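You operate a simulated robot arm through the tools that you are given. There is no shell and no other tool.

Carry out the task below with a simulated robot arm. There is one attempt and no reset: what you move stays moved.

## Task
Put things in order on the car care bench. At the end: the small green brush stands where the yellow tyre chalk stood; the orange steel packer stands where the purple rubber packer stood; the purple rubber packer stands where the pink dessert pot stood; the yellow tyre chalk stands where the orange steel packer stood; the pink dessert pot stands on top of the green wiping block; whatever was shut is shut again. Leave all else as you found it, and nothing knocked over.

Only the result counts: the job must be done as asked and must still hold three seconds after the hand-in. Knocking over, shifting, dropping, spilling or breaking anything else fails it.

## Robot
A 7-joint arm with a two-finger parallel gripper, fixed in place. Base frame: the origin is at the foot of the arm, x ahead of it, y to its left, z up; the work surface is at about z = 0. Readings come in mm, rad, newtons and seconds.
With the tool pointing down near the work surface it reaches from about 240 to 620 mm from the base axis. Its first joint turns from -1.152 to 1.152 rad. Payload 2.6 kg.
The TCP is the grasp point between the finger pads, 30 mm short of the fingertips. In the tool frame z runs along the fingers and y along their closing line. The gripper opens to 94 mm. The fingers are 28 mm wide and 10 mm thick; the gripper's body (50 by 96 mm) begins 55 mm behind the TCP.
Orientation is that of the tool frame in the base frame, as a unit quaternion [w, x, y, z]. With the fingers straight down and closing along the base's y, the tool's x points along the base's -x, its y along +y and its z along -z.

## Interface
- The arm moves only by the tool send_rows. Its argument "deltas" is a list of rows, each a list of 7 numbers: the shift along the base's x, y, z in cm, then the turn, a rotation vector about the base's x, y, z in rad, then the closure, from 0 (fully open) to 1 (shut). In form: [[x, y, z, ax, ay, az, jaw], ...]. A call has 1 to 20 rows; each row shifts and turns the commanded pose from where the row before left it. Each row takes 0.2 s and may step no farther than 50 mm and 0.15 rad from the row before; otherwise, or with a gripper value out of range, the whole call is refused. A pose out of reach is approached as far as the arm can. The call stops where the force on the tool passes 40 N (or 10 N more than at its start, if that is more) or the arm is blocked; 0.2 s more then pass. Each finger travels about 72 mm/s and halts on what it meets, pressing with about 40 N; the grip force reading is that of the motor and also rises with nothing between the fingers. The clock runs only during rows and for 0.2 s after the last one: add rows that do not move to give the fingers time. It gives the time, the measured TCP pose, the force on the tool (base axes), the opening and the grip force at its end, in the units of the frame above (readings bear some noise), with the torque about the TCP (base axes, N m) and any sound that the robot's microphone picked up.
- Cameras (640 x 400 px; columns grow to the right, rows downward): "scene" is fixed at [9.6, 427.1, 543.9]; the picture's right is [-0.90, -0.44, 0.00], its down [-0.26, 0.53, -0.81] and it looks along [0.36, -0.73, -0.59] (base axes); focal length 294 px, centre (320, 200). "wrist" rides on the gripper at [76, 14, -102] in the tool frame; the picture's right is [-0.18, 0.98, 0.00], its down [-0.75, -0.14, -0.64] and it looks along [-0.63, -0.12, 0.77] (tool axes); focal length 243 px, centre (320, 200). There is no depth. A picture from a camera that has moved, and an enlarged one, comes with that camera's place and axes in the base frame and with its lens. The place of the scene camera against the robot may be out by one fixed shift of up to 25 mm in any direction.
- capture(camera): a new picture of that camera. It takes no simulated time.
- close_up(camera, box): a new picture of the part [left, top, right, bottom] of that camera's present view, enlarged. It takes no simulated time.
- job_done(): hands the job in; it is judged then, once.

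Nothing tells you positions but the pictures and the camera data. Unless the task says otherwise, let go and move clear before handing in.

The tools are called as name(argument=value, ...) on one line, values as JSON. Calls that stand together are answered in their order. send_rows: Moves the arm, as the interface text tells. Its arguments: {"type":"object","properties":{"deltas":{"type":"array","items":{"type":"array","items":{"type":"number"}}}},"required":["deltas"]} The other tools are called the same way: capture (camera) takes a picture; close_up (camera, box) takes an enlarged picture of a part of a camera's view; job_done () hands the job in.

At the start:

```text
clock: 0.0
tool_pos: [403.4, -130.4, 353.7]
tcp_rot: [0.001, -0.001, 1.0, 0.0]
force: [-1.3, -0.4, 0.4]
ft_torque: [0.01, -0.03, 0.03]
grip_width: 93.9
gripper_force: 0.1
```

scene: 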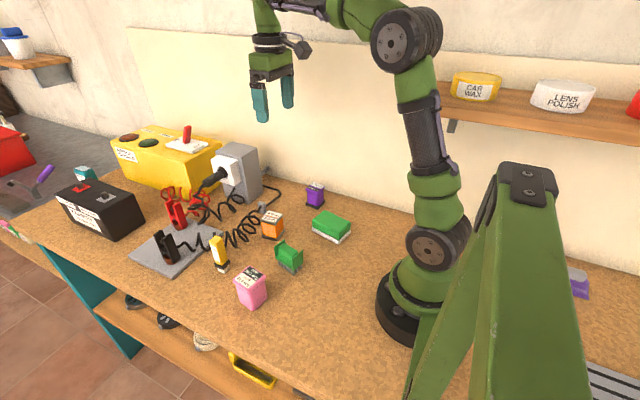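
wrist: 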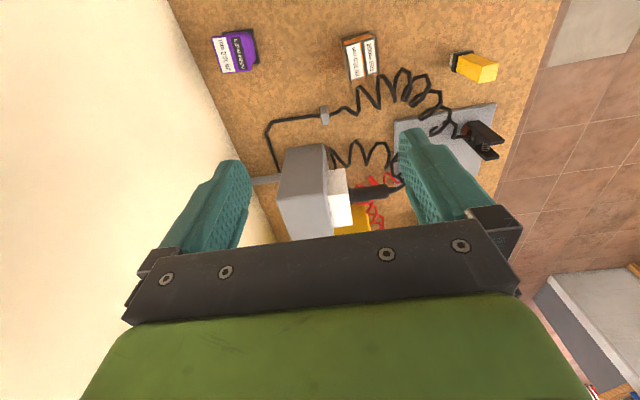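

I see a bench with a purple packer, orange packer, yellow chalk, green brush, green wiping block and pink pot. I'll look closer at each before moving anything.

close_up(camera="scene", box=[200, 160, 380, 320])

close_up(camera="wrist", box=[180, 0, 540, 225])

close_up(camera="scene", box=[40, 110, 300, 280])

```text
2.50 times, centred on (290, 240) of scene
camera zoom: at [9.6, 427.1, 543.9], right [-0.9, -0.44, 0.0], down [-0.26, 0.53, -0.81], along [0.36, -0.73, -0.59], focal length 734 px, centre (395, 100)
```

zoom: 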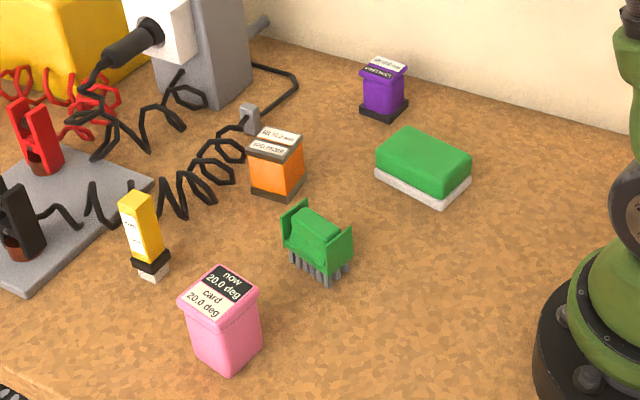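

```text
1.78 times, centred on (360, 112) of wrist
camera zoom: at [326.6, -115.5, 455.0], right [0.18, 0.98, 0.0], down [0.75, -0.14, 0.64], along [0.63, -0.12, -0.77], focal length 431 px, centre (249, 356)
```

zoom: 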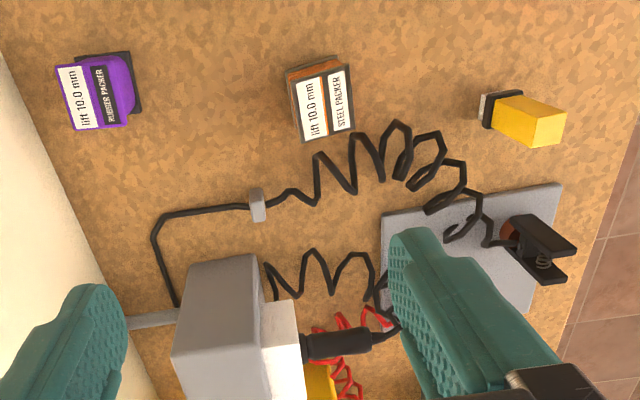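

```text
2.35 times, centred on (170, 195) of scene
camera zoom: at [9.6, 427.1, 543.9], right [-0.9, -0.44, 0.0], down [-0.26, 0.53, -0.81], along [0.36, -0.73, -0.59], focal length 691 px, centre (673, 212)
```

zoom: 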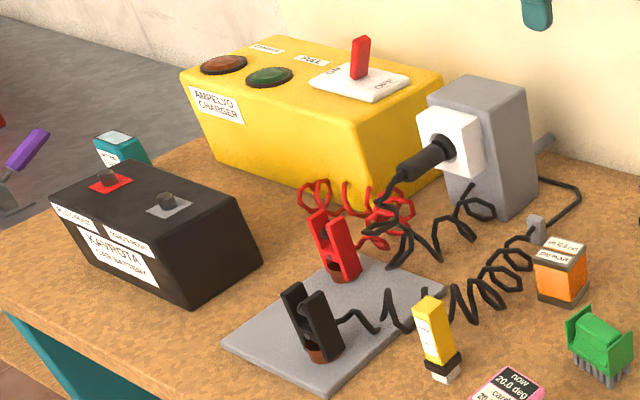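

Labels are on the packers and the pot; I'll zoom in to read them.

close_up(camera="scene", box=[225, 255, 281, 315])

close_up(camera="scene", box=[255, 175, 335, 245])

close_up(camera="wrist", box=[200, 20, 400, 100])

close_up(camera="scene", box=[265, 205, 365, 280])

close_up(camera="scene", box=[195, 220, 245, 280])

```text
6.67 times, centred on (253, 285) of scene
camera zoom: at [9.6, 427.1, 543.9], right [-0.9, -0.44, 0.0], down [-0.26, 0.53, -0.81], along [0.36, -0.73, -0.59], focal length 1958 px, centre (767, -367)
```

zoom: 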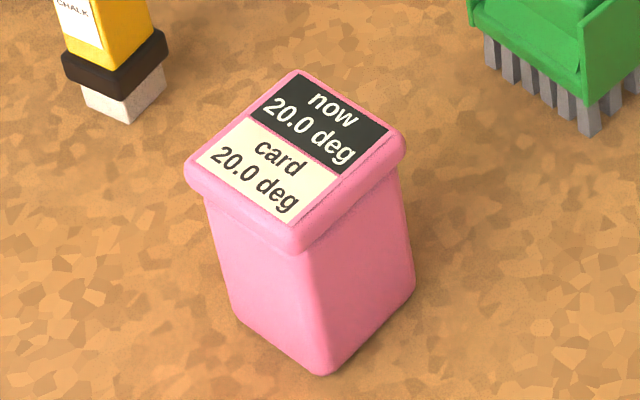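

```text
5.71 times, centred on (295, 210) of scene
camera zoom: at [9.6, 427.1, 543.9], right [-0.9, -0.44, 0.0], down [-0.26, 0.53, -0.81], along [0.36, -0.73, -0.59], focal length 1678 px, centre (463, 143)
```

zoom: 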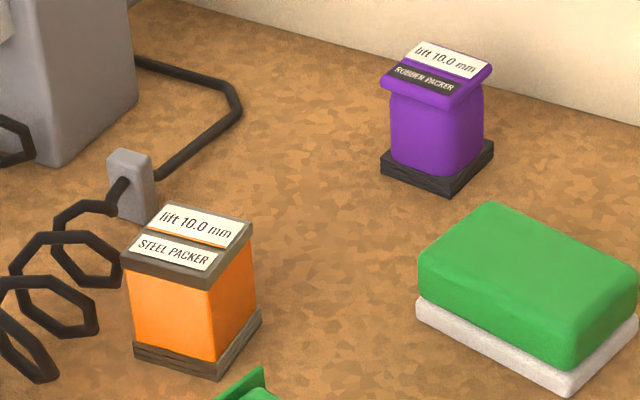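

```text
3.20 times, centred on (300, 60) of wrist
camera zoom: at [326.6, -115.5, 455.0], right [0.18, 0.98, 0.0], down [0.75, -0.14, 0.64], along [0.63, -0.12, -0.77], focal length 776 px, centre (384, 648)
```

zoom: 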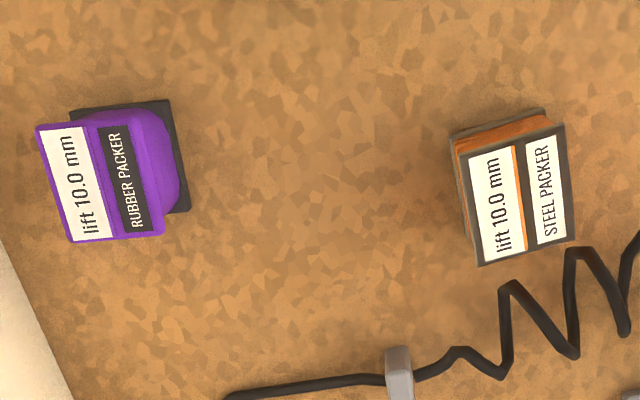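

```text
5.33 times, centred on (315, 242) of scene
camera zoom: at [9.6, 427.1, 543.9], right [-0.9, -0.44, 0.0], down [-0.26, 0.53, -0.81], along [0.36, -0.73, -0.59], focal length 1566 px, centre (347, -27)
```

zoom: 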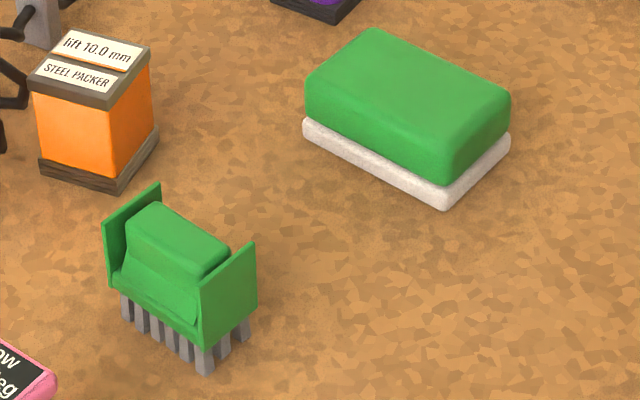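

```text
6.67 times, centred on (220, 250) of scene
camera zoom: at [9.6, 427.1, 543.9], right [-0.9, -0.44, 0.0], down [-0.26, 0.53, -0.81], along [0.36, -0.73, -0.59], focal length 1958 px, centre (987, -133)
```

zoom: 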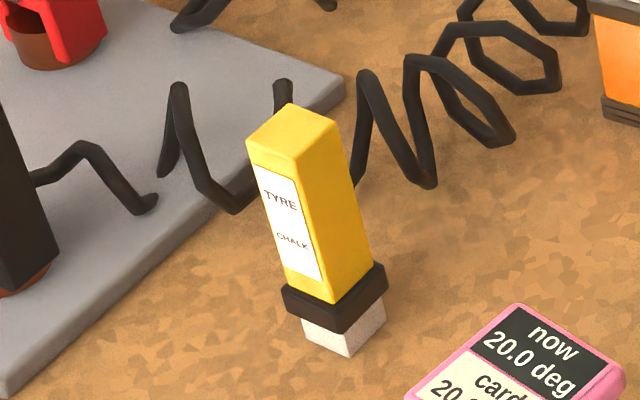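

The packers, pot, chalk, brush and block all sit between x≈250–450 mm. I'll move the wrist camera back over the group, staying high, for an accurate survey.

send_rows(deltas=[[-2.5, 3.25, 0, 0, 0, 0, 0], [-2.5, 3.25, 0, 0, 0, 0, 0], [-2.5, 3.25, 0, 0, 0, 0, 0], [-2.5, 3.25, 0, 0, 0, 0, 0], [0, 0, 0, 0, 0, 0, 0]])

capture(camera="wrist")

```text
clock: 1.2
tool_pos: [301.1, 0.6, 353.4]
tcp_rot: [0.0, 0.0, 1.0, 0.001]
force: [0.0, -0.2, 0.1]
ft_torque: [-0.04, 0.0, 0.01]
grip_width: 94.1
gripper_force: 0.0
```

```text
taken
camera wrist: at [225.9, 15.7, 455.7], right [0.18, 0.98, 0.0], down [0.75, -0.14, 0.64], along [0.63, -0.12, -0.77], focal length 243 px, centre (320, 200)
```

wrist: 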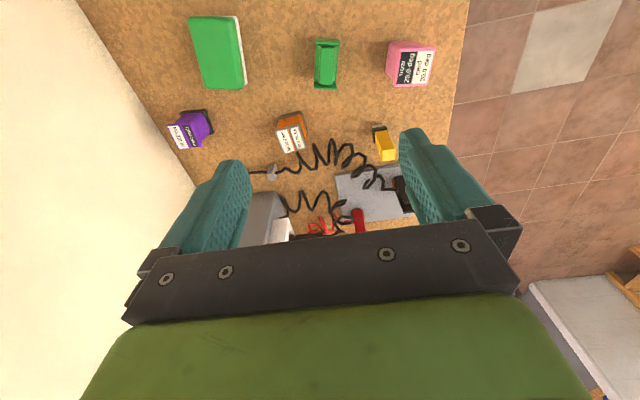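

All six items are in view from here; I'll zoom in to measure them.

close_up(camera="wrist", box=[160, 0, 300, 87.5])

close_up(camera="wrist", box=[300, 10, 460, 110])

close_up(camera="wrist", box=[150, 80, 310, 180])

close_up(camera="wrist", box=[260, 90, 420, 190])

```text
4.57 times, centred on (230, 44) of wrist
camera zoom: at [225.9, 15.7, 455.7], right [0.18, 0.98, 0.0], down [0.75, -0.14, 0.64], along [0.63, -0.12, -0.77], focal length 1109 px, centre (731, 914)
```

zoom: 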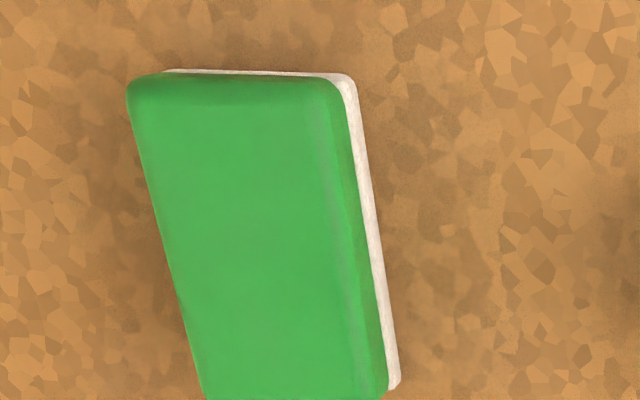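

```text
4.00 times, centred on (380, 60) of wrist
camera zoom: at [225.9, 15.7, 455.7], right [0.18, 0.98, 0.0], down [0.75, -0.14, 0.64], along [0.63, -0.12, -0.77], focal length 970 px, centre (80, 760)
```

zoom: 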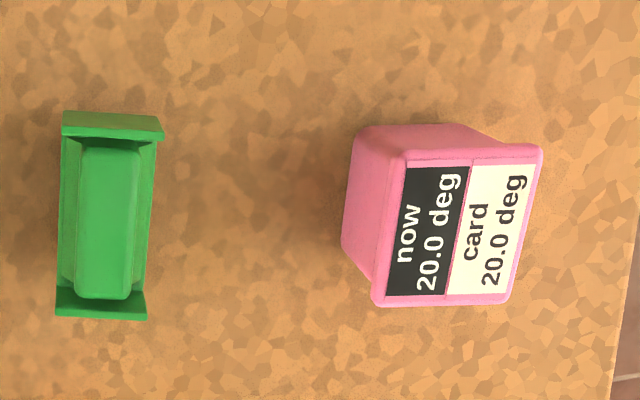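

```text
4.00 times, centred on (230, 130) of wrist
camera zoom: at [225.9, 15.7, 455.7], right [0.18, 0.98, 0.0], down [0.75, -0.14, 0.64], along [0.63, -0.12, -0.77], focal length 970 px, centre (680, 480)
```

zoom: 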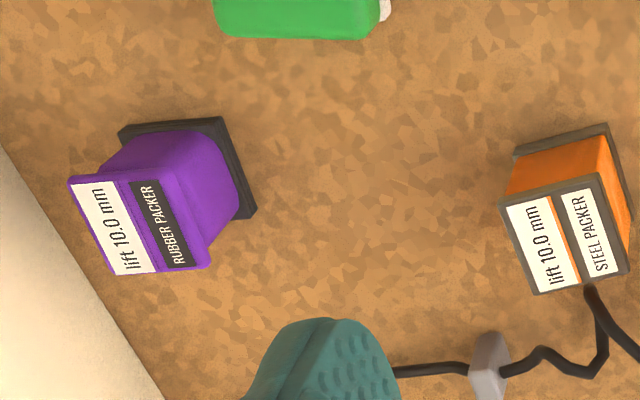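

```text
4.00 times, centred on (340, 140) of wrist
camera zoom: at [225.9, 15.7, 455.7], right [0.18, 0.98, 0.0], down [0.75, -0.14, 0.64], along [0.63, -0.12, -0.77], focal length 970 px, centre (240, 440)
```

zoom: 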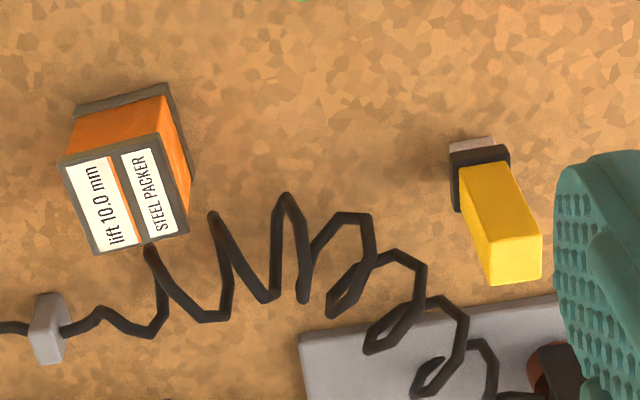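

Measured from the wrist view: pot ≈(324,130), brush ≈(308,11), block ≈(266,-147), purple ≈(366,-249), orange ≈(403,-69), chalk ≈(446,92). The pot must move first, so I'll go above it at mid height and check.

send_rows(deltas=[[0.575, 3.235, 0, 0, 0, -0.065, 0], [0.575, 3.235, 0, 0, 0, -0.065, 0], [0.575, 3.235, 0, 0, 0, 0, 0], [0.575, 3.235, 0, 0, 0, 0, 0], [0, 0, -4, 0, 0, 0, 0], [0, 0, -4, 0, 0, 0, 0], [0, 0, -4, 0, 0, 0, 0], [0, 0, -4, 0, 0, 0, 0], [0, 0, 0, 0, 0, 0, 0]])

capture(camera="wrist")

capture(camera="scene")

```text
clock: 3.2
tool_pos: [327.2, 130.8, 194.5]
tcp_rot: [0.0, 0.065, 0.998, 0.0]
force: [-0.2, -0.3, -0.2]
ft_torque: [0.0, -0.04, 0.06]
grip_width: 93.9
gripper_force: 0.0
```

```text
taken
camera wrist: at [252.9, 155.6, 295.1], right [0.31, 0.95, 0.0], down [0.73, -0.24, 0.64], along [0.61, -0.2, -0.77], focal length 243 px, centre (320, 200)
```

wrist: 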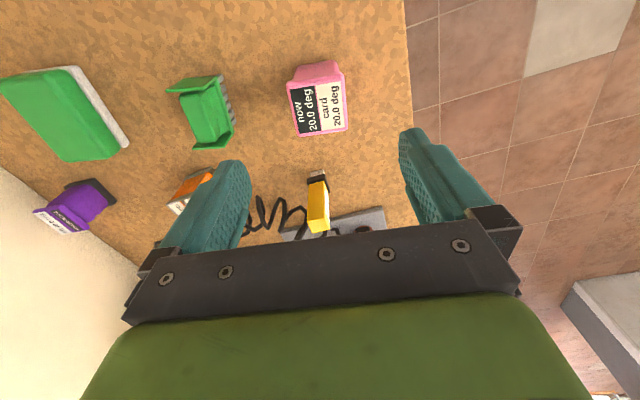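

```text
taken
```

scene: 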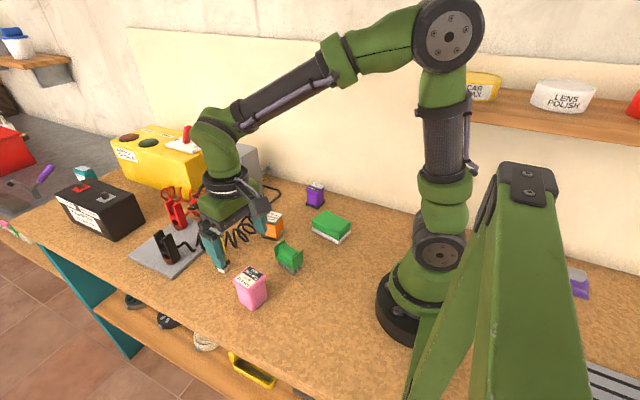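

The pot is nearly aligned with the jaws; zooming in to refine its centre, yaw and height.

close_up(camera="wrist", box=[260, 50, 380, 150])

close_up(camera="wrist", box=[150, 60, 270, 160])

close_up(camera="wrist", box=[240, 150, 400, 250])

```text
4.00 times, centred on (320, 100) of wrist
camera zoom: at [252.9, 155.6, 295.1], right [0.31, 0.95, 0.0], down [0.73, -0.24, 0.64], along [0.61, -0.2, -0.77], focal length 970 px, centre (320, 600)
```

zoom: 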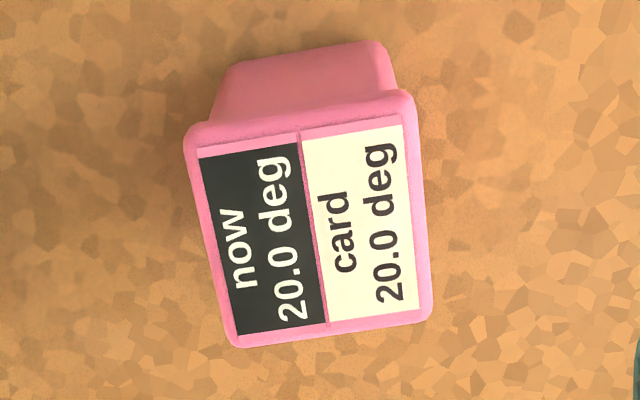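

```text
4.00 times, centred on (210, 110) of wrist
camera zoom: at [252.9, 155.6, 295.1], right [0.31, 0.95, 0.0], down [0.73, -0.24, 0.64], along [0.61, -0.2, -0.77], focal length 970 px, centre (760, 560)
```

zoom: 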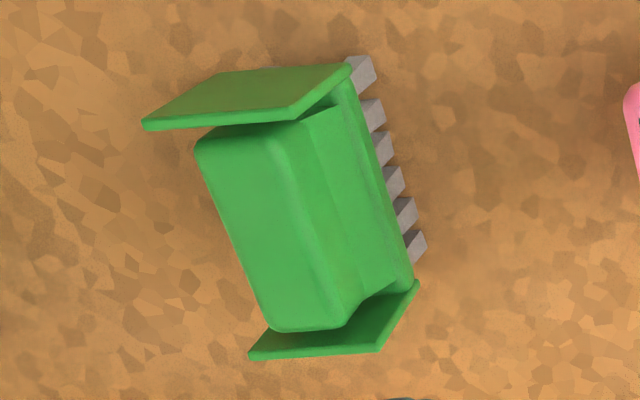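

```text
4.00 times, centred on (320, 200) of wrist
camera zoom: at [252.9, 155.6, 295.1], right [0.31, 0.95, 0.0], down [0.73, -0.24, 0.64], along [0.61, -0.2, -0.77], focal length 970 px, centre (320, 200)
```

zoom: 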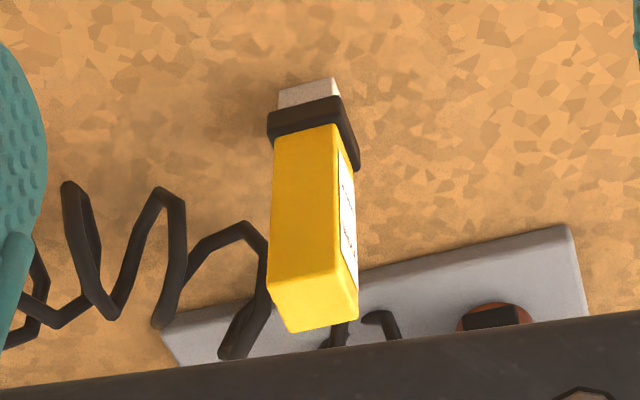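

The pot refines to centre ≈(324.5,131), yaw ≈ -9°, about 76 mm tall with a 47 mm rim. I'll lower around the rim and close moderately.

send_rows(deltas=[[-0.25, 0.05, -2, 0, 0, -0.03, 0], [0, 0, -4, 0, 0, 0, 0], [0, 0, -4, 0, 0, 0, 0], [0, 0, -3.2, 0, 0, 0, 0], [0, 0, 0, 0, 0, 0, 0]])

capture(camera="wrist")

close_up(camera="scene", box=[180, 200, 340, 320])

```text
clock: 4.4
tool_pos: [324.5, 129.3, 63.6]
tcp_rot: [0.0, 0.081, 0.997, 0.0]
force: [-1.0, 0.1, 0.1]
ft_torque: [0.0, -0.01, 0.0]
grip_width: 94.0
gripper_force: 0.0
```

```text
taken
camera wrist: at [251.8, 155.9, 165.1], right [0.34, 0.94, 0.0], down [0.72, -0.26, 0.64], along [0.6, -0.22, -0.77], focal length 243 px, centre (320, 200)
```

wrist: 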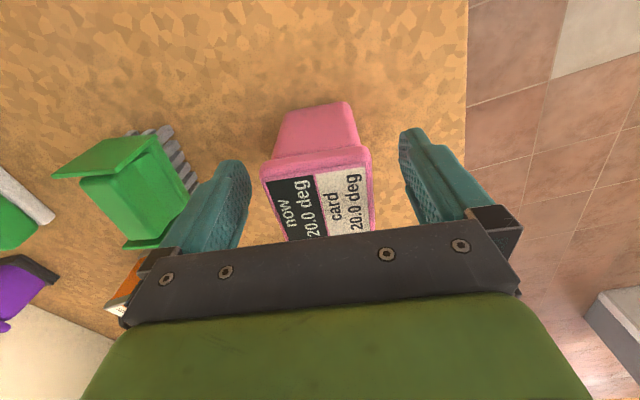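

```text
3.33 times, centred on (260, 260) of scene
camera zoom: at [9.6, 427.1, 543.9], right [-0.9, -0.44, 0.0], down [-0.26, 0.53, -0.81], along [0.36, -0.73, -0.59], focal length 979 px, centre (520, 0)
```

zoom: 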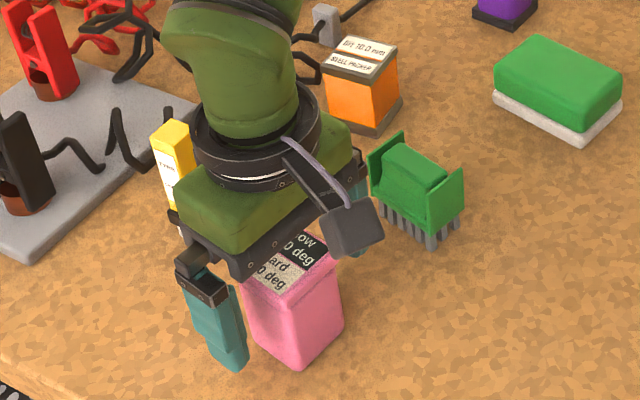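

The jaws straddle the rim with the pot about 2 mm to the +y side; I'll nudge over and close onto it.

send_rows(deltas=[[0, 0.2, 0, 0, 0, 0, 0.2], [0, 0, 0, 0, 0, 0, 0.45], [0, 0, 0, 0, 0, 0, 0.52], [0, 0, 0, 0, 0, 0, 0.54], [0, 0, 0, 0, 0, 0, 0.54]])

capture(camera="wrist")

```text
clock: 5.6
tool_pos: [324.7, 130.4, 62.6]
tcp_rot: [0.0, 0.08, 0.997, -0.001]
force: [0.8, 0.3, -0.5]
ft_torque: [0.03, -0.08, -0.02]
grip_width: 53.8
gripper_force: 39.9
```

```text
taken
camera wrist: at [251.7, 158.4, 164.0], right [0.34, 0.94, 0.0], down [0.72, -0.26, 0.64], along [0.6, -0.22, -0.77], focal length 243 px, centre (320, 200)
```

wrist: 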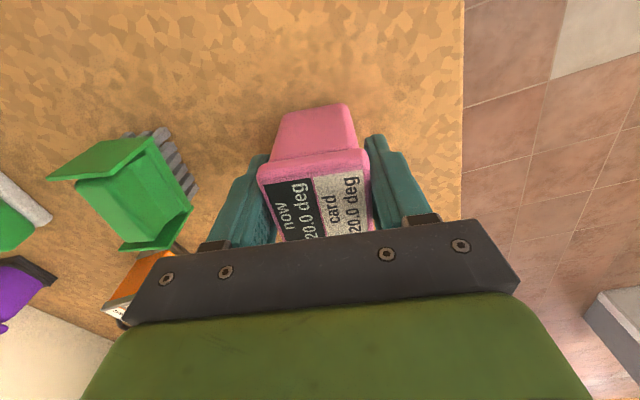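

The fingers stopped at 53.8 mm with 40 N, wider than I expected; I'll look closely before lifting.

close_up(camera="wrist", box=[200, 90, 440, 240])

close_up(camera="scene", box=[190, 215, 310, 320])

```text
2.67 times, centred on (320, 165) of wrist
camera zoom: at [251.7, 158.4, 164.0], right [0.34, 0.94, 0.0], down [0.72, -0.26, 0.64], along [0.6, -0.22, -0.77], focal length 647 px, centre (320, 293)
```

zoom: 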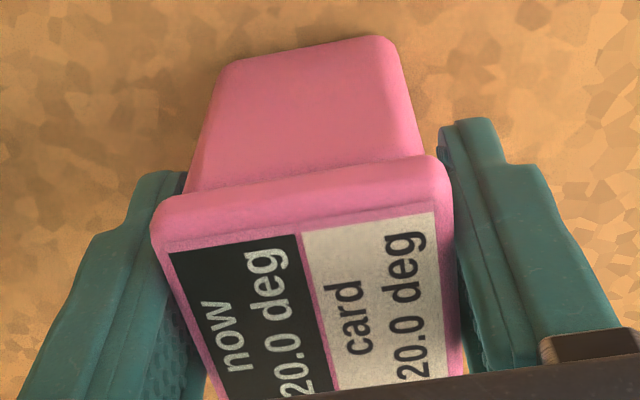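

```text
3.81 times, centred on (250, 268) of scene
camera zoom: at [9.6, 427.1, 543.9], right [-0.9, -0.44, 0.0], down [-0.26, 0.53, -0.81], along [0.36, -0.73, -0.59], focal length 1119 px, centre (587, -57)
```

zoom: 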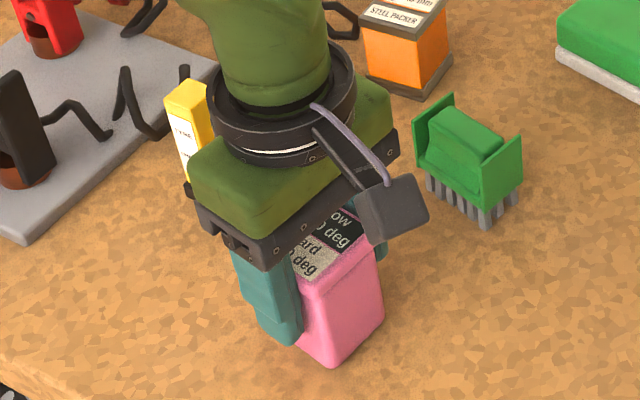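

The fingers are stalled against the rim at full motor force, so it is held. I'll lift just 10 mm as a test and check that the whole pot follows.

send_rows(deltas=[[0, 0, 0, 0, 0, 0, 0.6], [0, 0, 0.5, 0, 0, 0, 0.6], [0, 0, 0.5, 0, 0, 0, 0.6], [0, 0, 0, 0, 0, 0, 0.6]])

close_up(camera="wrist", box=[200, 90, 440, 240])

close_up(camera="scene", box=[190, 215, 310, 320])

```text
clock: 6.6
tool_pos: [324.3, 130.7, 70.6]
tcp_rot: [0.0, 0.08, 0.997, 0.0]
force: [0.7, 0.9, -2.0]
ft_torque: [-0.01, 0.0, -0.01]
grip_width: 53.7
gripper_force: 40.6
```

```text
2.67 times, centred on (320, 165) of wrist
camera zoom: at [250.9, 158.7, 173.1], right [0.34, 0.94, 0.0], down [0.72, -0.26, 0.64], along [0.6, -0.22, -0.77], focal length 647 px, centre (320, 293)
```

zoom: 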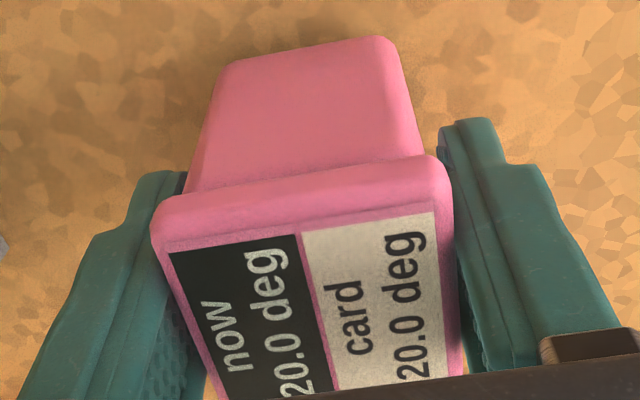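

```text
3.81 times, centred on (250, 268) of scene
camera zoom: at [9.6, 427.1, 543.9], right [-0.9, -0.44, 0.0], down [-0.26, 0.53, -0.81], along [0.36, -0.73, -0.59], focal length 1119 px, centre (587, -57)
```

zoom: 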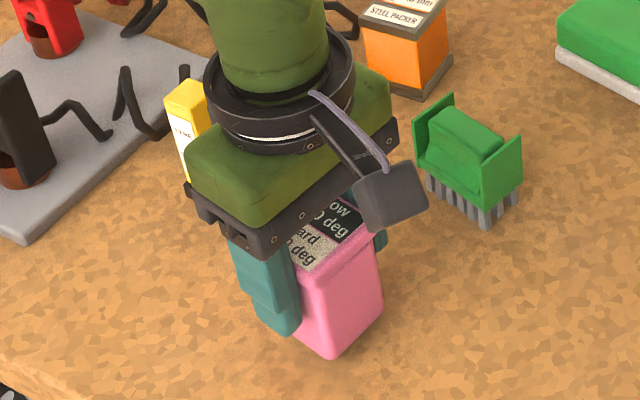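

The whole pot (about 200 g) lifted cleanly. Now I'll raise it and carry it over to the green wiping block at about (266,-149).

send_rows(deltas=[[0, 0, 2.5, 0, 0, 0, 0.6], [0, 0, 3.5, 0, 0, 0, 0.6], [0, 0, 4, 0, 0, 0, 0.6], [-0.42, -1.99, 0, 0, 0, 0, 0.6], [-0.84, -3.99, 0, 0, 0, 0, 0.6], [-0.84, -3.99, 0, 0, 0, 0, 0.6], [-0.84, -3.99, 0, 0, 0, 0, 0.6], [-0.84, -3.99, 0, 0, 0, 0, 0.6], [-0.84, -3.99, 0, 0, 0, 0, 0.6], [-0.84, -3.99, 0, 0, 0, 0, 0.6], [-0.42, -2.0, 0, 0, 0, 0, 0.6], [0, 0, 0, 0, 0, 0, 0.6]])

capture(camera="wrist")

capture(camera="scene")

```text
clock: 9.2
tool_pos: [264.0, -150.0, 171.3]
tcp_rot: [0.0, 0.08, 0.997, 0.0]
force: [0.1, 0.7, -0.1]
ft_torque: [-0.01, 0.01, 0.01]
grip_width: 37.7
gripper_force: 0.0
```

```text
taken
camera wrist: at [191.3, -123.0, 272.5], right [0.34, 0.94, 0.0], down [0.72, -0.26, 0.64], along [0.6, -0.22, -0.77], focal length 243 px, centre (320, 200)
```

wrist: 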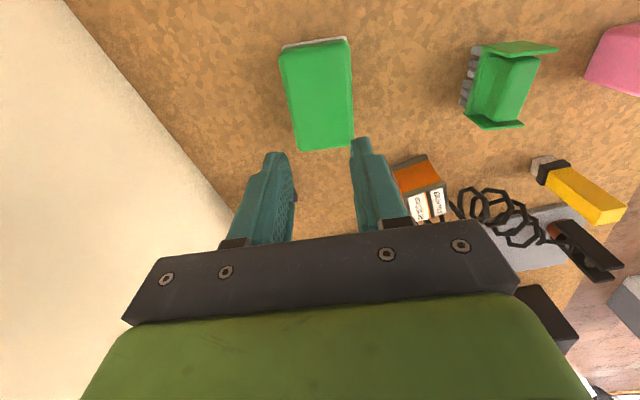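

```text
taken
```

scene: 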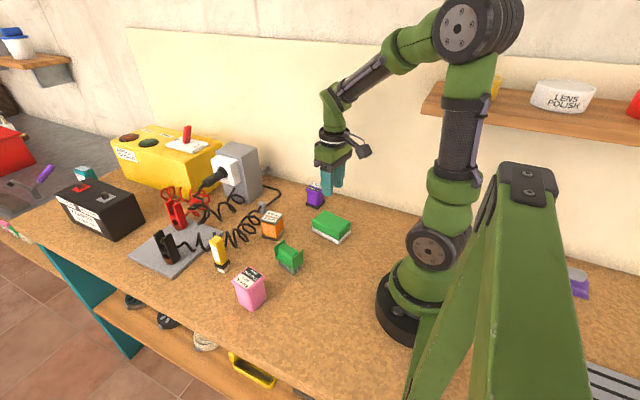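

The pot slipped out during the lift; the gripper arrived empty. The pot appears to be standing near its original place – I'll look closely.

close_up(camera="scene", box=[180, 200, 340, 320])

close_up(camera="scene", box=[225, 255, 281, 315])

close_up(camera="wrist", box=[440, 10, 640, 135])

close_up(camera="wrist", box=[200, 20, 440, 250])

```text
3.33 times, centred on (260, 260) of scene
camera zoom: at [9.6, 427.1, 543.9], right [-0.9, -0.44, 0.0], down [-0.26, 0.53, -0.81], along [0.36, -0.73, -0.59], focal length 979 px, centre (520, 0)
```

zoom: 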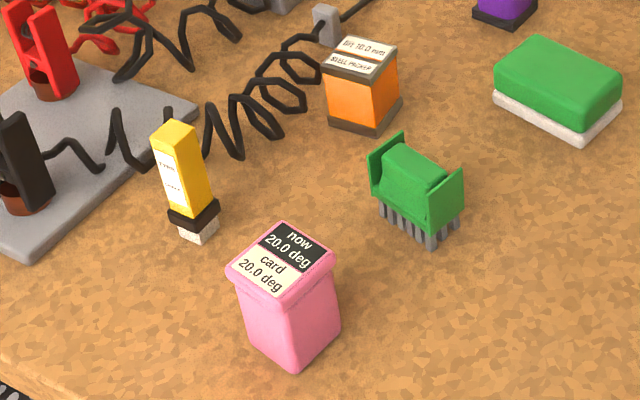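

```text
6.67 times, centred on (253, 285) of scene
camera zoom: at [9.6, 427.1, 543.9], right [-0.9, -0.44, 0.0], down [-0.26, 0.53, -0.81], along [0.36, -0.73, -0.59], focal length 1958 px, centre (767, -367)
```

zoom: 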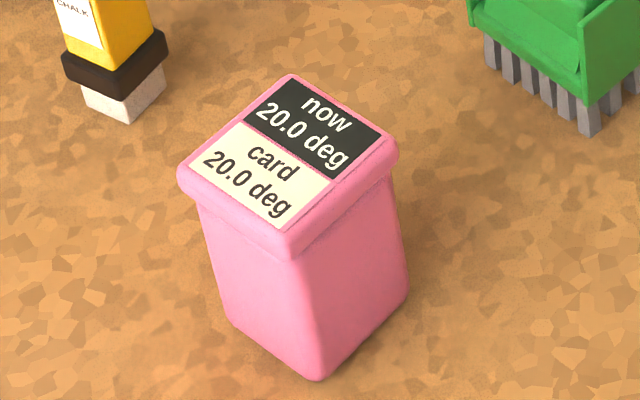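

```text
3.20 times, centred on (540, 72) of wrist
camera zoom: at [191.3, -123.0, 272.5], right [0.34, 0.94, 0.0], down [0.72, -0.26, 0.64], along [0.6, -0.22, -0.77], focal length 776 px, centre (-384, 608)
```

zoom: 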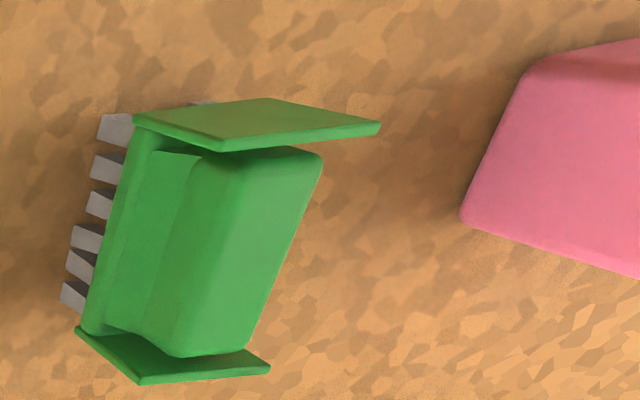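

```text
1.74 times, centred on (320, 135) of wrist
camera zoom: at [191.3, -123.0, 272.5], right [0.34, 0.94, 0.0], down [0.72, -0.26, 0.64], along [0.6, -0.22, -0.77], focal length 422 px, centre (320, 313)
```

zoom: 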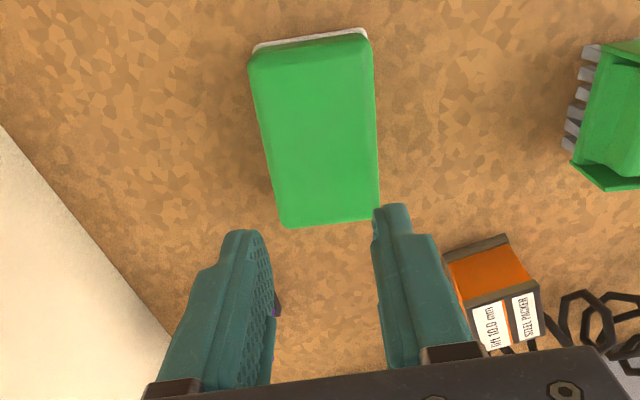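

The pot is upright and only ~2 mm off its old place, labels unchanged. It needs a gentler lift with a better centred grip; I'll go back above it and re-measure.

send_rows(deltas=[[0.42, 1.99, 0, 0, 0, 0, 0.3], [0.84, 3.99, 0, 0, 0, 0, 0], [0.84, 3.99, 0, 0, 0, 0, 0], [0.84, 3.99, 0, 0, 0, 0, 0], [0.84, 3.99, 0, 0, 0, 0, 0], [0.84, 3.99, 0, 0, 0, 0, 0], [0.84, 3.99, 0, 0, 0, 0, 0], [0.42, 2.0, 0, 0, 0, 0, 0], [0, 0, 0, 0, 0, 0, 0]])

close_up(camera="wrist", box=[240, 30, 400, 150])

```text
clock: 11.2
tool_pos: [323.1, 132.8, 170.4]
tcp_rot: [0.0, 0.08, 0.997, 0.001]
force: [0.5, -0.6, 0.3]
ft_torque: [0.0, 0.02, 0.03]
grip_width: 93.7
gripper_force: 0.1
```

```text
3.33 times, centred on (320, 90) of wrist
camera zoom: at [249.4, 159.0, 271.8], right [0.34, 0.94, 0.0], down [0.72, -0.26, 0.64], along [0.6, -0.22, -0.77], focal length 809 px, centre (320, 567)
```

zoom: 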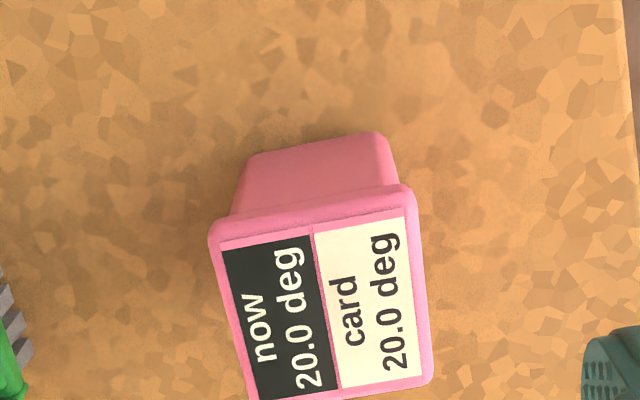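

The pot now sits at ≈(325.4,133.4), yaw -10°. I'll lower to rim height, centre on it and close firmly.

send_rows(deltas=[[0.12, 0.21, -2.4, 0, 0, -0.012, 0], [0, 0, -4, 0, 0, 0, 0], [0, 0, -3, 0, 0, 0, 0], [0, 0, -1, 0, 0, 0, 0], [0, 0, 0, 0, 0, 0, 0.3], [0, 0, 0, 0, 0, 0, 0.45], [0, 0, 0, 0, 0, 0, 0.6], [0, 0, 0, 0, 0, 0, 0.7], [0, 0, 0, 0, 0, 0, 0.7], [0, 0, 0, 0, 0, 0, 0.7]])

close_up(camera="wrist", box=[200, 90, 440, 240])

close_up(camera="scene", box=[190, 215, 310, 320])

```text
clock: 13.4
tool_pos: [327.3, 132.1, 66.1]
tcp_rot: [0.0, 0.087, 0.996, 0.0]
force: [-0.3, -0.6, 0.3]
ft_torque: [-0.03, -0.01, 0.02]
grip_width: 53.9
gripper_force: 39.6
```

```text
2.67 times, centred on (320, 165) of wrist
camera zoom: at [254.1, 159.5, 168.2], right [0.35, 0.94, 0.0], down [0.72, -0.27, 0.64], along [0.6, -0.22, -0.77], focal length 647 px, centre (320, 293)
```

zoom: 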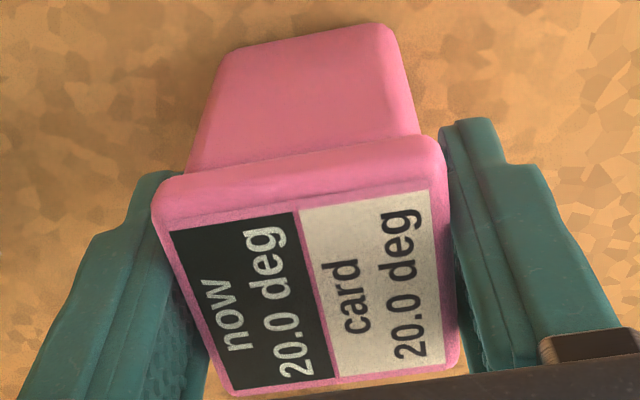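

```text
3.81 times, centred on (250, 268) of scene
camera zoom: at [9.6, 427.1, 543.9], right [-0.9, -0.44, 0.0], down [-0.26, 0.53, -0.81], along [0.36, -0.73, -0.59], focal length 1119 px, centre (587, -57)
```

zoom: 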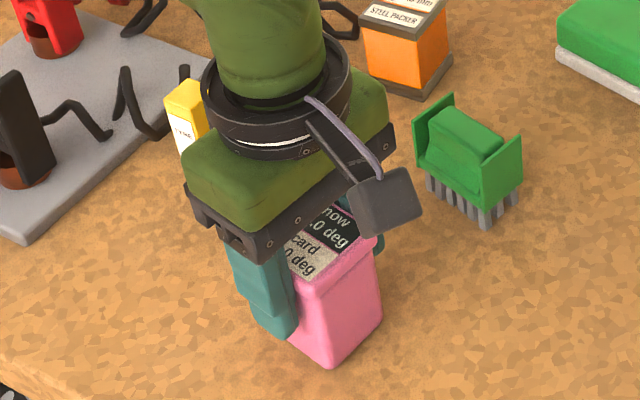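

The pot fits squarely between the pads (the width reading includes ~4 mm of pad). Now a slow, smooth lift with a check midway.

send_rows(deltas=[[0, 0, 0.15, 0, 0, 0, 0.8], [0, 0, 0.3, 0, 0, 0, 0.8], [0, 0, 0.4, 0, 0, 0, 0.8], [0, 0, 0.4, 0, 0, 0, 0.8], [0, 0, 0.3, 0, 0, 0, 0.8], [0, 0, 0.15, 0, 0, 0, 0.8], [0, 0, 0, 0, 0, 0, 0.8]])

close_up(camera="wrist", box=[200, 90, 440, 240])

close_up(camera="scene", box=[190, 215, 310, 320])

```text
clock: 15.0
tool_pos: [325.8, 133.0, 84.2]
tcp_rot: [0.0, 0.086, 0.996, 0.0]
force: [-0.6, -0.6, -1.2]
ft_torque: [0.0, -0.02, 0.05]
grip_width: 53.7
gripper_force: 39.8
```

```text
2.67 times, centred on (320, 165) of wrist
camera zoom: at [253.0, 161.3, 186.0], right [0.35, 0.94, 0.0], down [0.72, -0.27, 0.64], along [0.6, -0.22, -0.77], focal length 647 px, centre (320, 293)
```

zoom: 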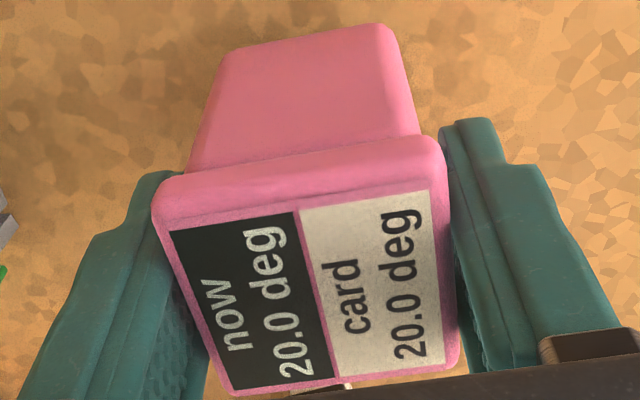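

```text
3.81 times, centred on (250, 268) of scene
camera zoom: at [9.6, 427.1, 543.9], right [-0.9, -0.44, 0.0], down [-0.26, 0.53, -0.81], along [0.36, -0.73, -0.59], focal length 1119 px, centre (587, -57)
```

zoom: 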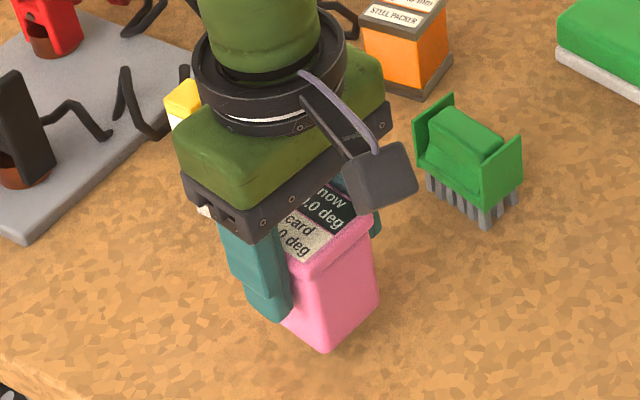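

Held without any creep at +17 mm. I'll keep lifting slowly to about +75 mm.

send_rows(deltas=[[0, 0, 0.15, 0, 0, 0, 0.8], [0, 0, 0.3, 0, 0, 0, 0.8], [0, 0, 0.4, 0, 0, 0, 0.8], [0, 0, 0.5, 0, 0, 0, 0.8], [0, 0, 0.5, 0, 0, 0, 0.8], [0, 0, 0.5, 0, 0, 0, 0.8], [0, 0, 0.5, 0, 0, 0, 0.8], [0, 0, 0.5, 0, 0, 0, 0.8], [0, 0, 0.5, 0, 0, 0, 0.8], [0, 0, 0.5, 0, 0, 0, 0.8], [0, 0, 0.5, 0, 0, 0, 0.8], [0, 0, 0.4, 0, 0, 0, 0.8], [0, 0, 0.3, 0, 0, 0, 0.8], [0, 0, 0.15, 0, 0, 0, 0.8], [0, 0, 0, 0, 0, 0, 0.8]])

close_up(camera="wrist", box=[200, 90, 440, 240])

close_up(camera="scene", box=[180, 190, 340, 320])

```text
clock: 18.2
tool_pos: [326.7, 131.9, 142.8]
tcp_rot: [0.0, 0.086, 0.996, 0.0]
force: [-0.2, -0.5, -1.6]
ft_torque: [0.03, -0.02, 0.03]
grip_width: 54.0
gripper_force: 39.9
```

```text
2.67 times, centred on (320, 165) of wrist
camera zoom: at [252.4, 160.0, 243.5], right [0.35, 0.94, 0.0], down [0.72, -0.27, 0.64], along [0.6, -0.22, -0.77], focal length 647 px, centre (320, 293)
```

zoom: 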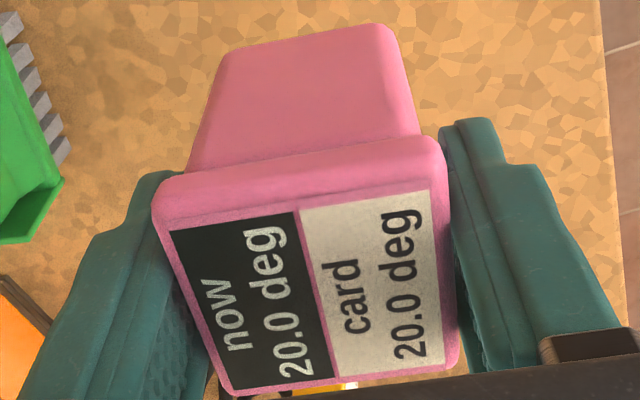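

```text
3.08 times, centred on (260, 255) of scene
camera zoom: at [9.6, 427.1, 543.9], right [-0.9, -0.44, 0.0], down [-0.26, 0.53, -0.81], along [0.36, -0.73, -0.59], focal length 904 px, centre (505, 31)
```

zoom: 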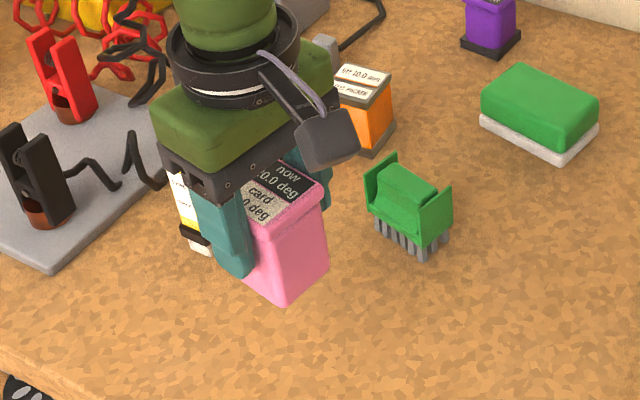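

Still firmly held at +74 mm. Now a slow sideways carry towards the block, in two halves.

send_rows(deltas=[[-0.0623, -0.2935, 0, 0, 0, 0, 0.8], [-0.1247, -0.5869, 0, 0, 0, 0, 0.8], [-0.187, -0.8804, 0, 0, 0, 0, 0.8], [-0.2494, -1.1738, 0, 0, 0, 0, 0.8], [-0.2494, -1.1738, 0, 0, 0, 0, 0.8], [-0.2494, -1.1738, 0, 0, 0, 0, 0.8], [-0.2494, -1.1738, 0, 0, 0, 0, 0.8], [-0.2494, -1.1738, 0, 0, 0, 0, 0.8], [-0.2494, -1.1738, 0, 0, 0, 0, 0.8], [-0.2494, -1.1738, 0, 0, 0, 0, 0.8], [-0.2494, -1.1738, 0, 0, 0, 0, 0.8], [-0.2494, -1.1738, 0, 0, 0, 0, 0.8], [-0.2494, -1.1738, 0, 0, 0, 0, 0.8], [-0.2494, -1.1738, 0, 0, 0, 0, 0.8], [-0.187, -0.8804, 0, 0, 0, 0, 0.8], [-0.1247, -0.5869, 0, 0, 0, 0, 0.8], [-0.0623, -0.2935, 0, 0, 0, 0, 0.8]])

close_up(camera="wrist", box=[200, 90, 440, 240])

```text
clock: 21.8
tool_pos: [289.2, -31.1, 140.6]
tcp_rot: [0.0, 0.087, 0.996, 0.0]
force: [-1.2, -0.5, -1.0]
ft_torque: [0.0, -0.01, -0.02]
grip_width: 54.0
gripper_force: 39.9
```

```text
2.67 times, centred on (320, 165) of wrist
camera zoom: at [217.7, -2.5, 242.8], right [0.35, 0.94, 0.0], down [0.72, -0.27, 0.64], along [0.6, -0.22, -0.77], focal length 647 px, centre (320, 293)
```

zoom: 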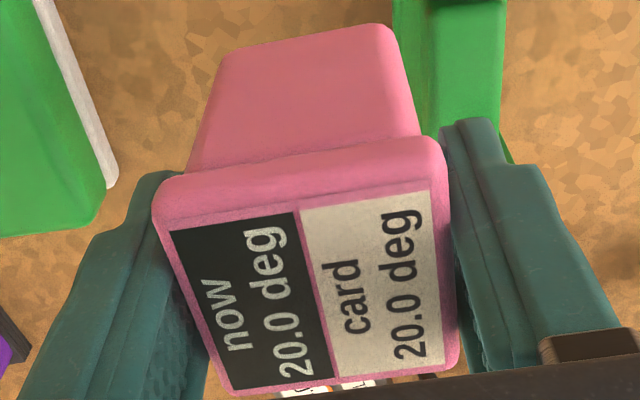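

Steady; completing the carry to above the block.

send_rows(deltas=[[-0.0623, -0.2935, 0, 0, 0, 0, 0.8], [-0.1247, -0.5869, 0, 0, 0, 0, 0.8], [-0.187, -0.8804, 0, 0, 0, 0, 0.8], [-0.2494, -1.1738, 0, 0, 0, 0, 0.8], [-0.2494, -1.1738, 0, 0, 0, 0, 0.8], [-0.2494, -1.1738, 0, 0, 0, 0, 0.8], [-0.2494, -1.1738, 0, 0, 0, 0, 0.8], [-0.2494, -1.1738, 0, 0, 0, 0, 0.8], [-0.2494, -1.1738, 0, 0, 0, 0, 0.8], [-0.2494, -1.1738, 0, 0, 0, 0, 0.8], [-0.187, -0.8804, 0, 0, 0, 0, 0.8], [-0.1247, -0.5869, 0, 0, 0, 0, 0.8], [-0.0623, -0.2935, 0, 0, 0, 0, 0.8], [-0.025, -0.1174, 0, 0, 0, 0, 0.8], [0, 0, 0, 0, 0, 0, 0.8]])

capture(camera="wrist")

close_up(camera="scene", box=[270, 140, 400, 250])

```text
clock: 25.0
tool_pos: [264.3, -149.0, 142.1]
tcp_rot: [-0.001, 0.086, 0.996, 0.0]
force: [-0.1, -0.4, -1.6]
ft_torque: [-0.01, -0.06, -0.01]
grip_width: 53.8
gripper_force: 40.2
```

```text
taken
camera wrist: at [192.3, -121.9, 243.1], right [0.35, 0.94, 0.0], down [0.72, -0.27, 0.64], along [0.6, -0.22, -0.77], focal length 243 px, centre (320, 200)
```

wrist: 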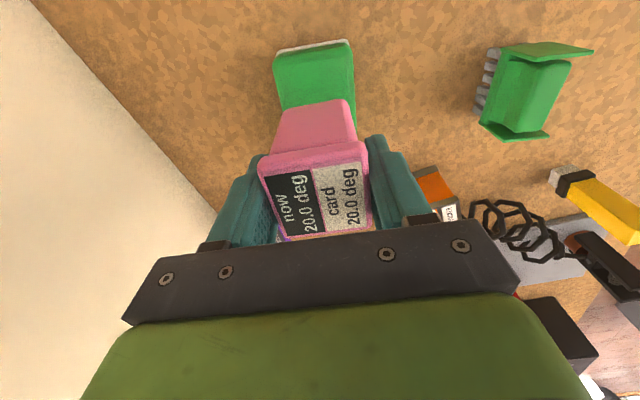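

```text
3.64 times, centred on (335, 195) of scene
camera zoom: at [9.6, 427.1, 543.9], right [-0.9, -0.44, 0.0], down [-0.26, 0.53, -0.81], along [0.36, -0.73, -0.59], focal length 1068 px, centre (266, 218)
```

zoom: 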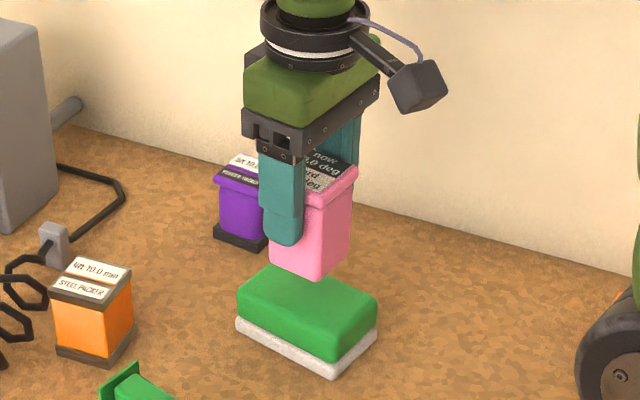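

The pot hangs right above the block's middle. Lowering slowly to just above its top face.

send_rows(deltas=[[0, 0, -0.2, 0, 0, 0, 0.8], [0, 0, -0.4, 0, 0, 0, 0.8], [0, 0, -0.5, 0, 0, 0, 0.8], [0, 0, -0.5, 0, 0, 0, 0.8], [0, 0, -0.5, 0, 0, 0, 0.8], [0, 0, -0.4, 0, 0, 0, 0.8], [0, 0, -0.3, 0, 0, 0, 0.8], [0, 0, -0.2, 0, 0, 0, 0.8], [0, 0, 0, 0, 0, 0, 0.8]])

close_up(camera="scene", box=[290, 170, 370, 250])

close_up(camera="wrist", box=[200, 20, 440, 240])

```text
clock: 27.0
tool_pos: [265.2, -149.2, 110.5]
tcp_rot: [0.0, 0.087, 0.996, 0.001]
force: [-0.7, 0.3, 2.8]
ft_torque: [-0.05, 0.09, -0.03]
grip_width: 53.7
gripper_force: 39.6
```

```text
5.00 times, centred on (330, 210) of scene
camera zoom: at [9.5, 427.1, 543.9], right [-0.9, -0.44, 0.0], down [-0.26, 0.53, -0.81], along [0.36, -0.73, -0.59], focal length 1468 px, centre (270, 150)
```

zoom: 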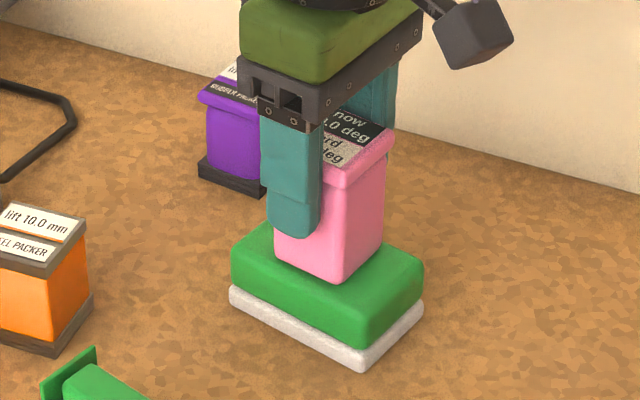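

```text
1.82 times, centred on (320, 130) of wrist
camera zoom: at [192.1, -120.7, 211.9], right [0.35, 0.94, 0.0], down [0.72, -0.27, 0.64], along [0.6, -0.22, -0.77], focal length 441 px, centre (320, 327)
```

zoom: 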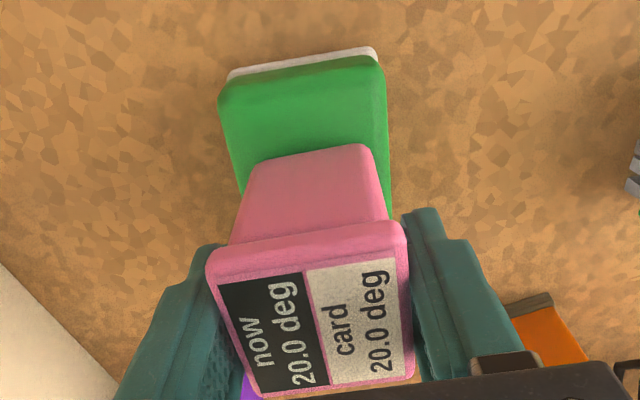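

The pot has touched down on the block (contact force reversed). I'll settle it a hair and release.

send_rows(deltas=[[0, 0, -0.05, 0, 0, 0, 0.7], [0, 0, 0, 0, 0, 0, 0.5], [0, 0, 0, 0, 0, 0, 0.42], [0, 0, 0, 0, 0, 0, 0.38], [0, 0, 0, 0, 0, 0, 0.3], [0, 0, 0, 0, 0, 0, 0.2], [0, 0, 0, 0, 0, 0, 0.1], [0, 0, 0, 0, 0, 0, 0.1]])

close_up(camera="scene", box=[290, 170, 370, 250])

close_up(camera="wrist", box=[200, 20, 440, 240])

```text
clock: 28.8
tool_pos: [264.2, -149.1, 109.6]
tcp_rot: [-0.001, 0.086, 0.996, 0.001]
force: [-0.3, 0.3, 0.9]
ft_torque: [0.02, -0.01, 0.01]
grip_width: 84.6
gripper_force: 0.0
```

```text
5.00 times, centred on (330, 210) of scene
camera zoom: at [9.6, 427.1, 543.9], right [-0.9, -0.44, 0.0], down [-0.26, 0.53, -0.81], along [0.36, -0.73, -0.59], focal length 1468 px, centre (270, 150)
```

zoom: 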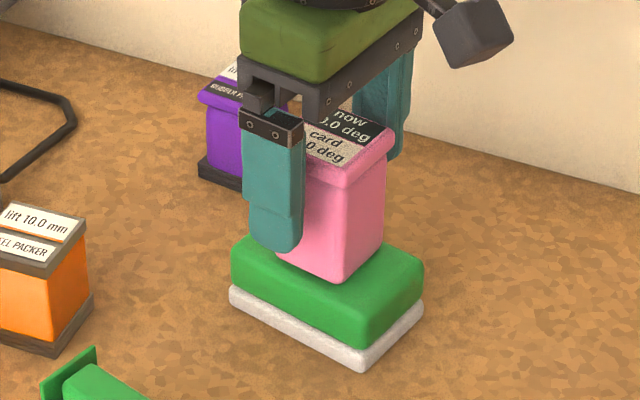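

```text
1.82 times, centred on (320, 130) of wrist
camera zoom: at [192.2, -121.2, 212.2], right [0.35, 0.94, 0.0], down [0.72, -0.27, 0.64], along [0.6, -0.22, -0.77], focal length 441 px, centre (320, 327)
```

zoom: 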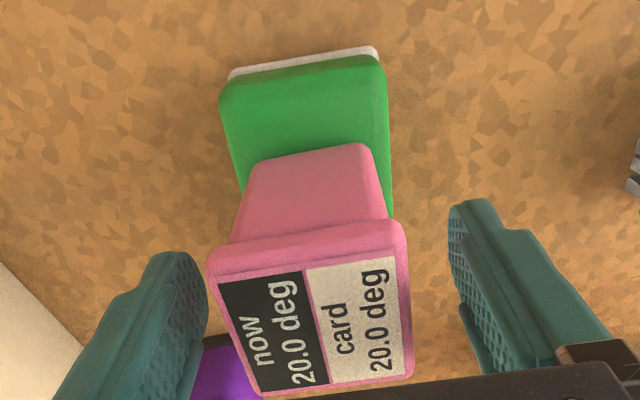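

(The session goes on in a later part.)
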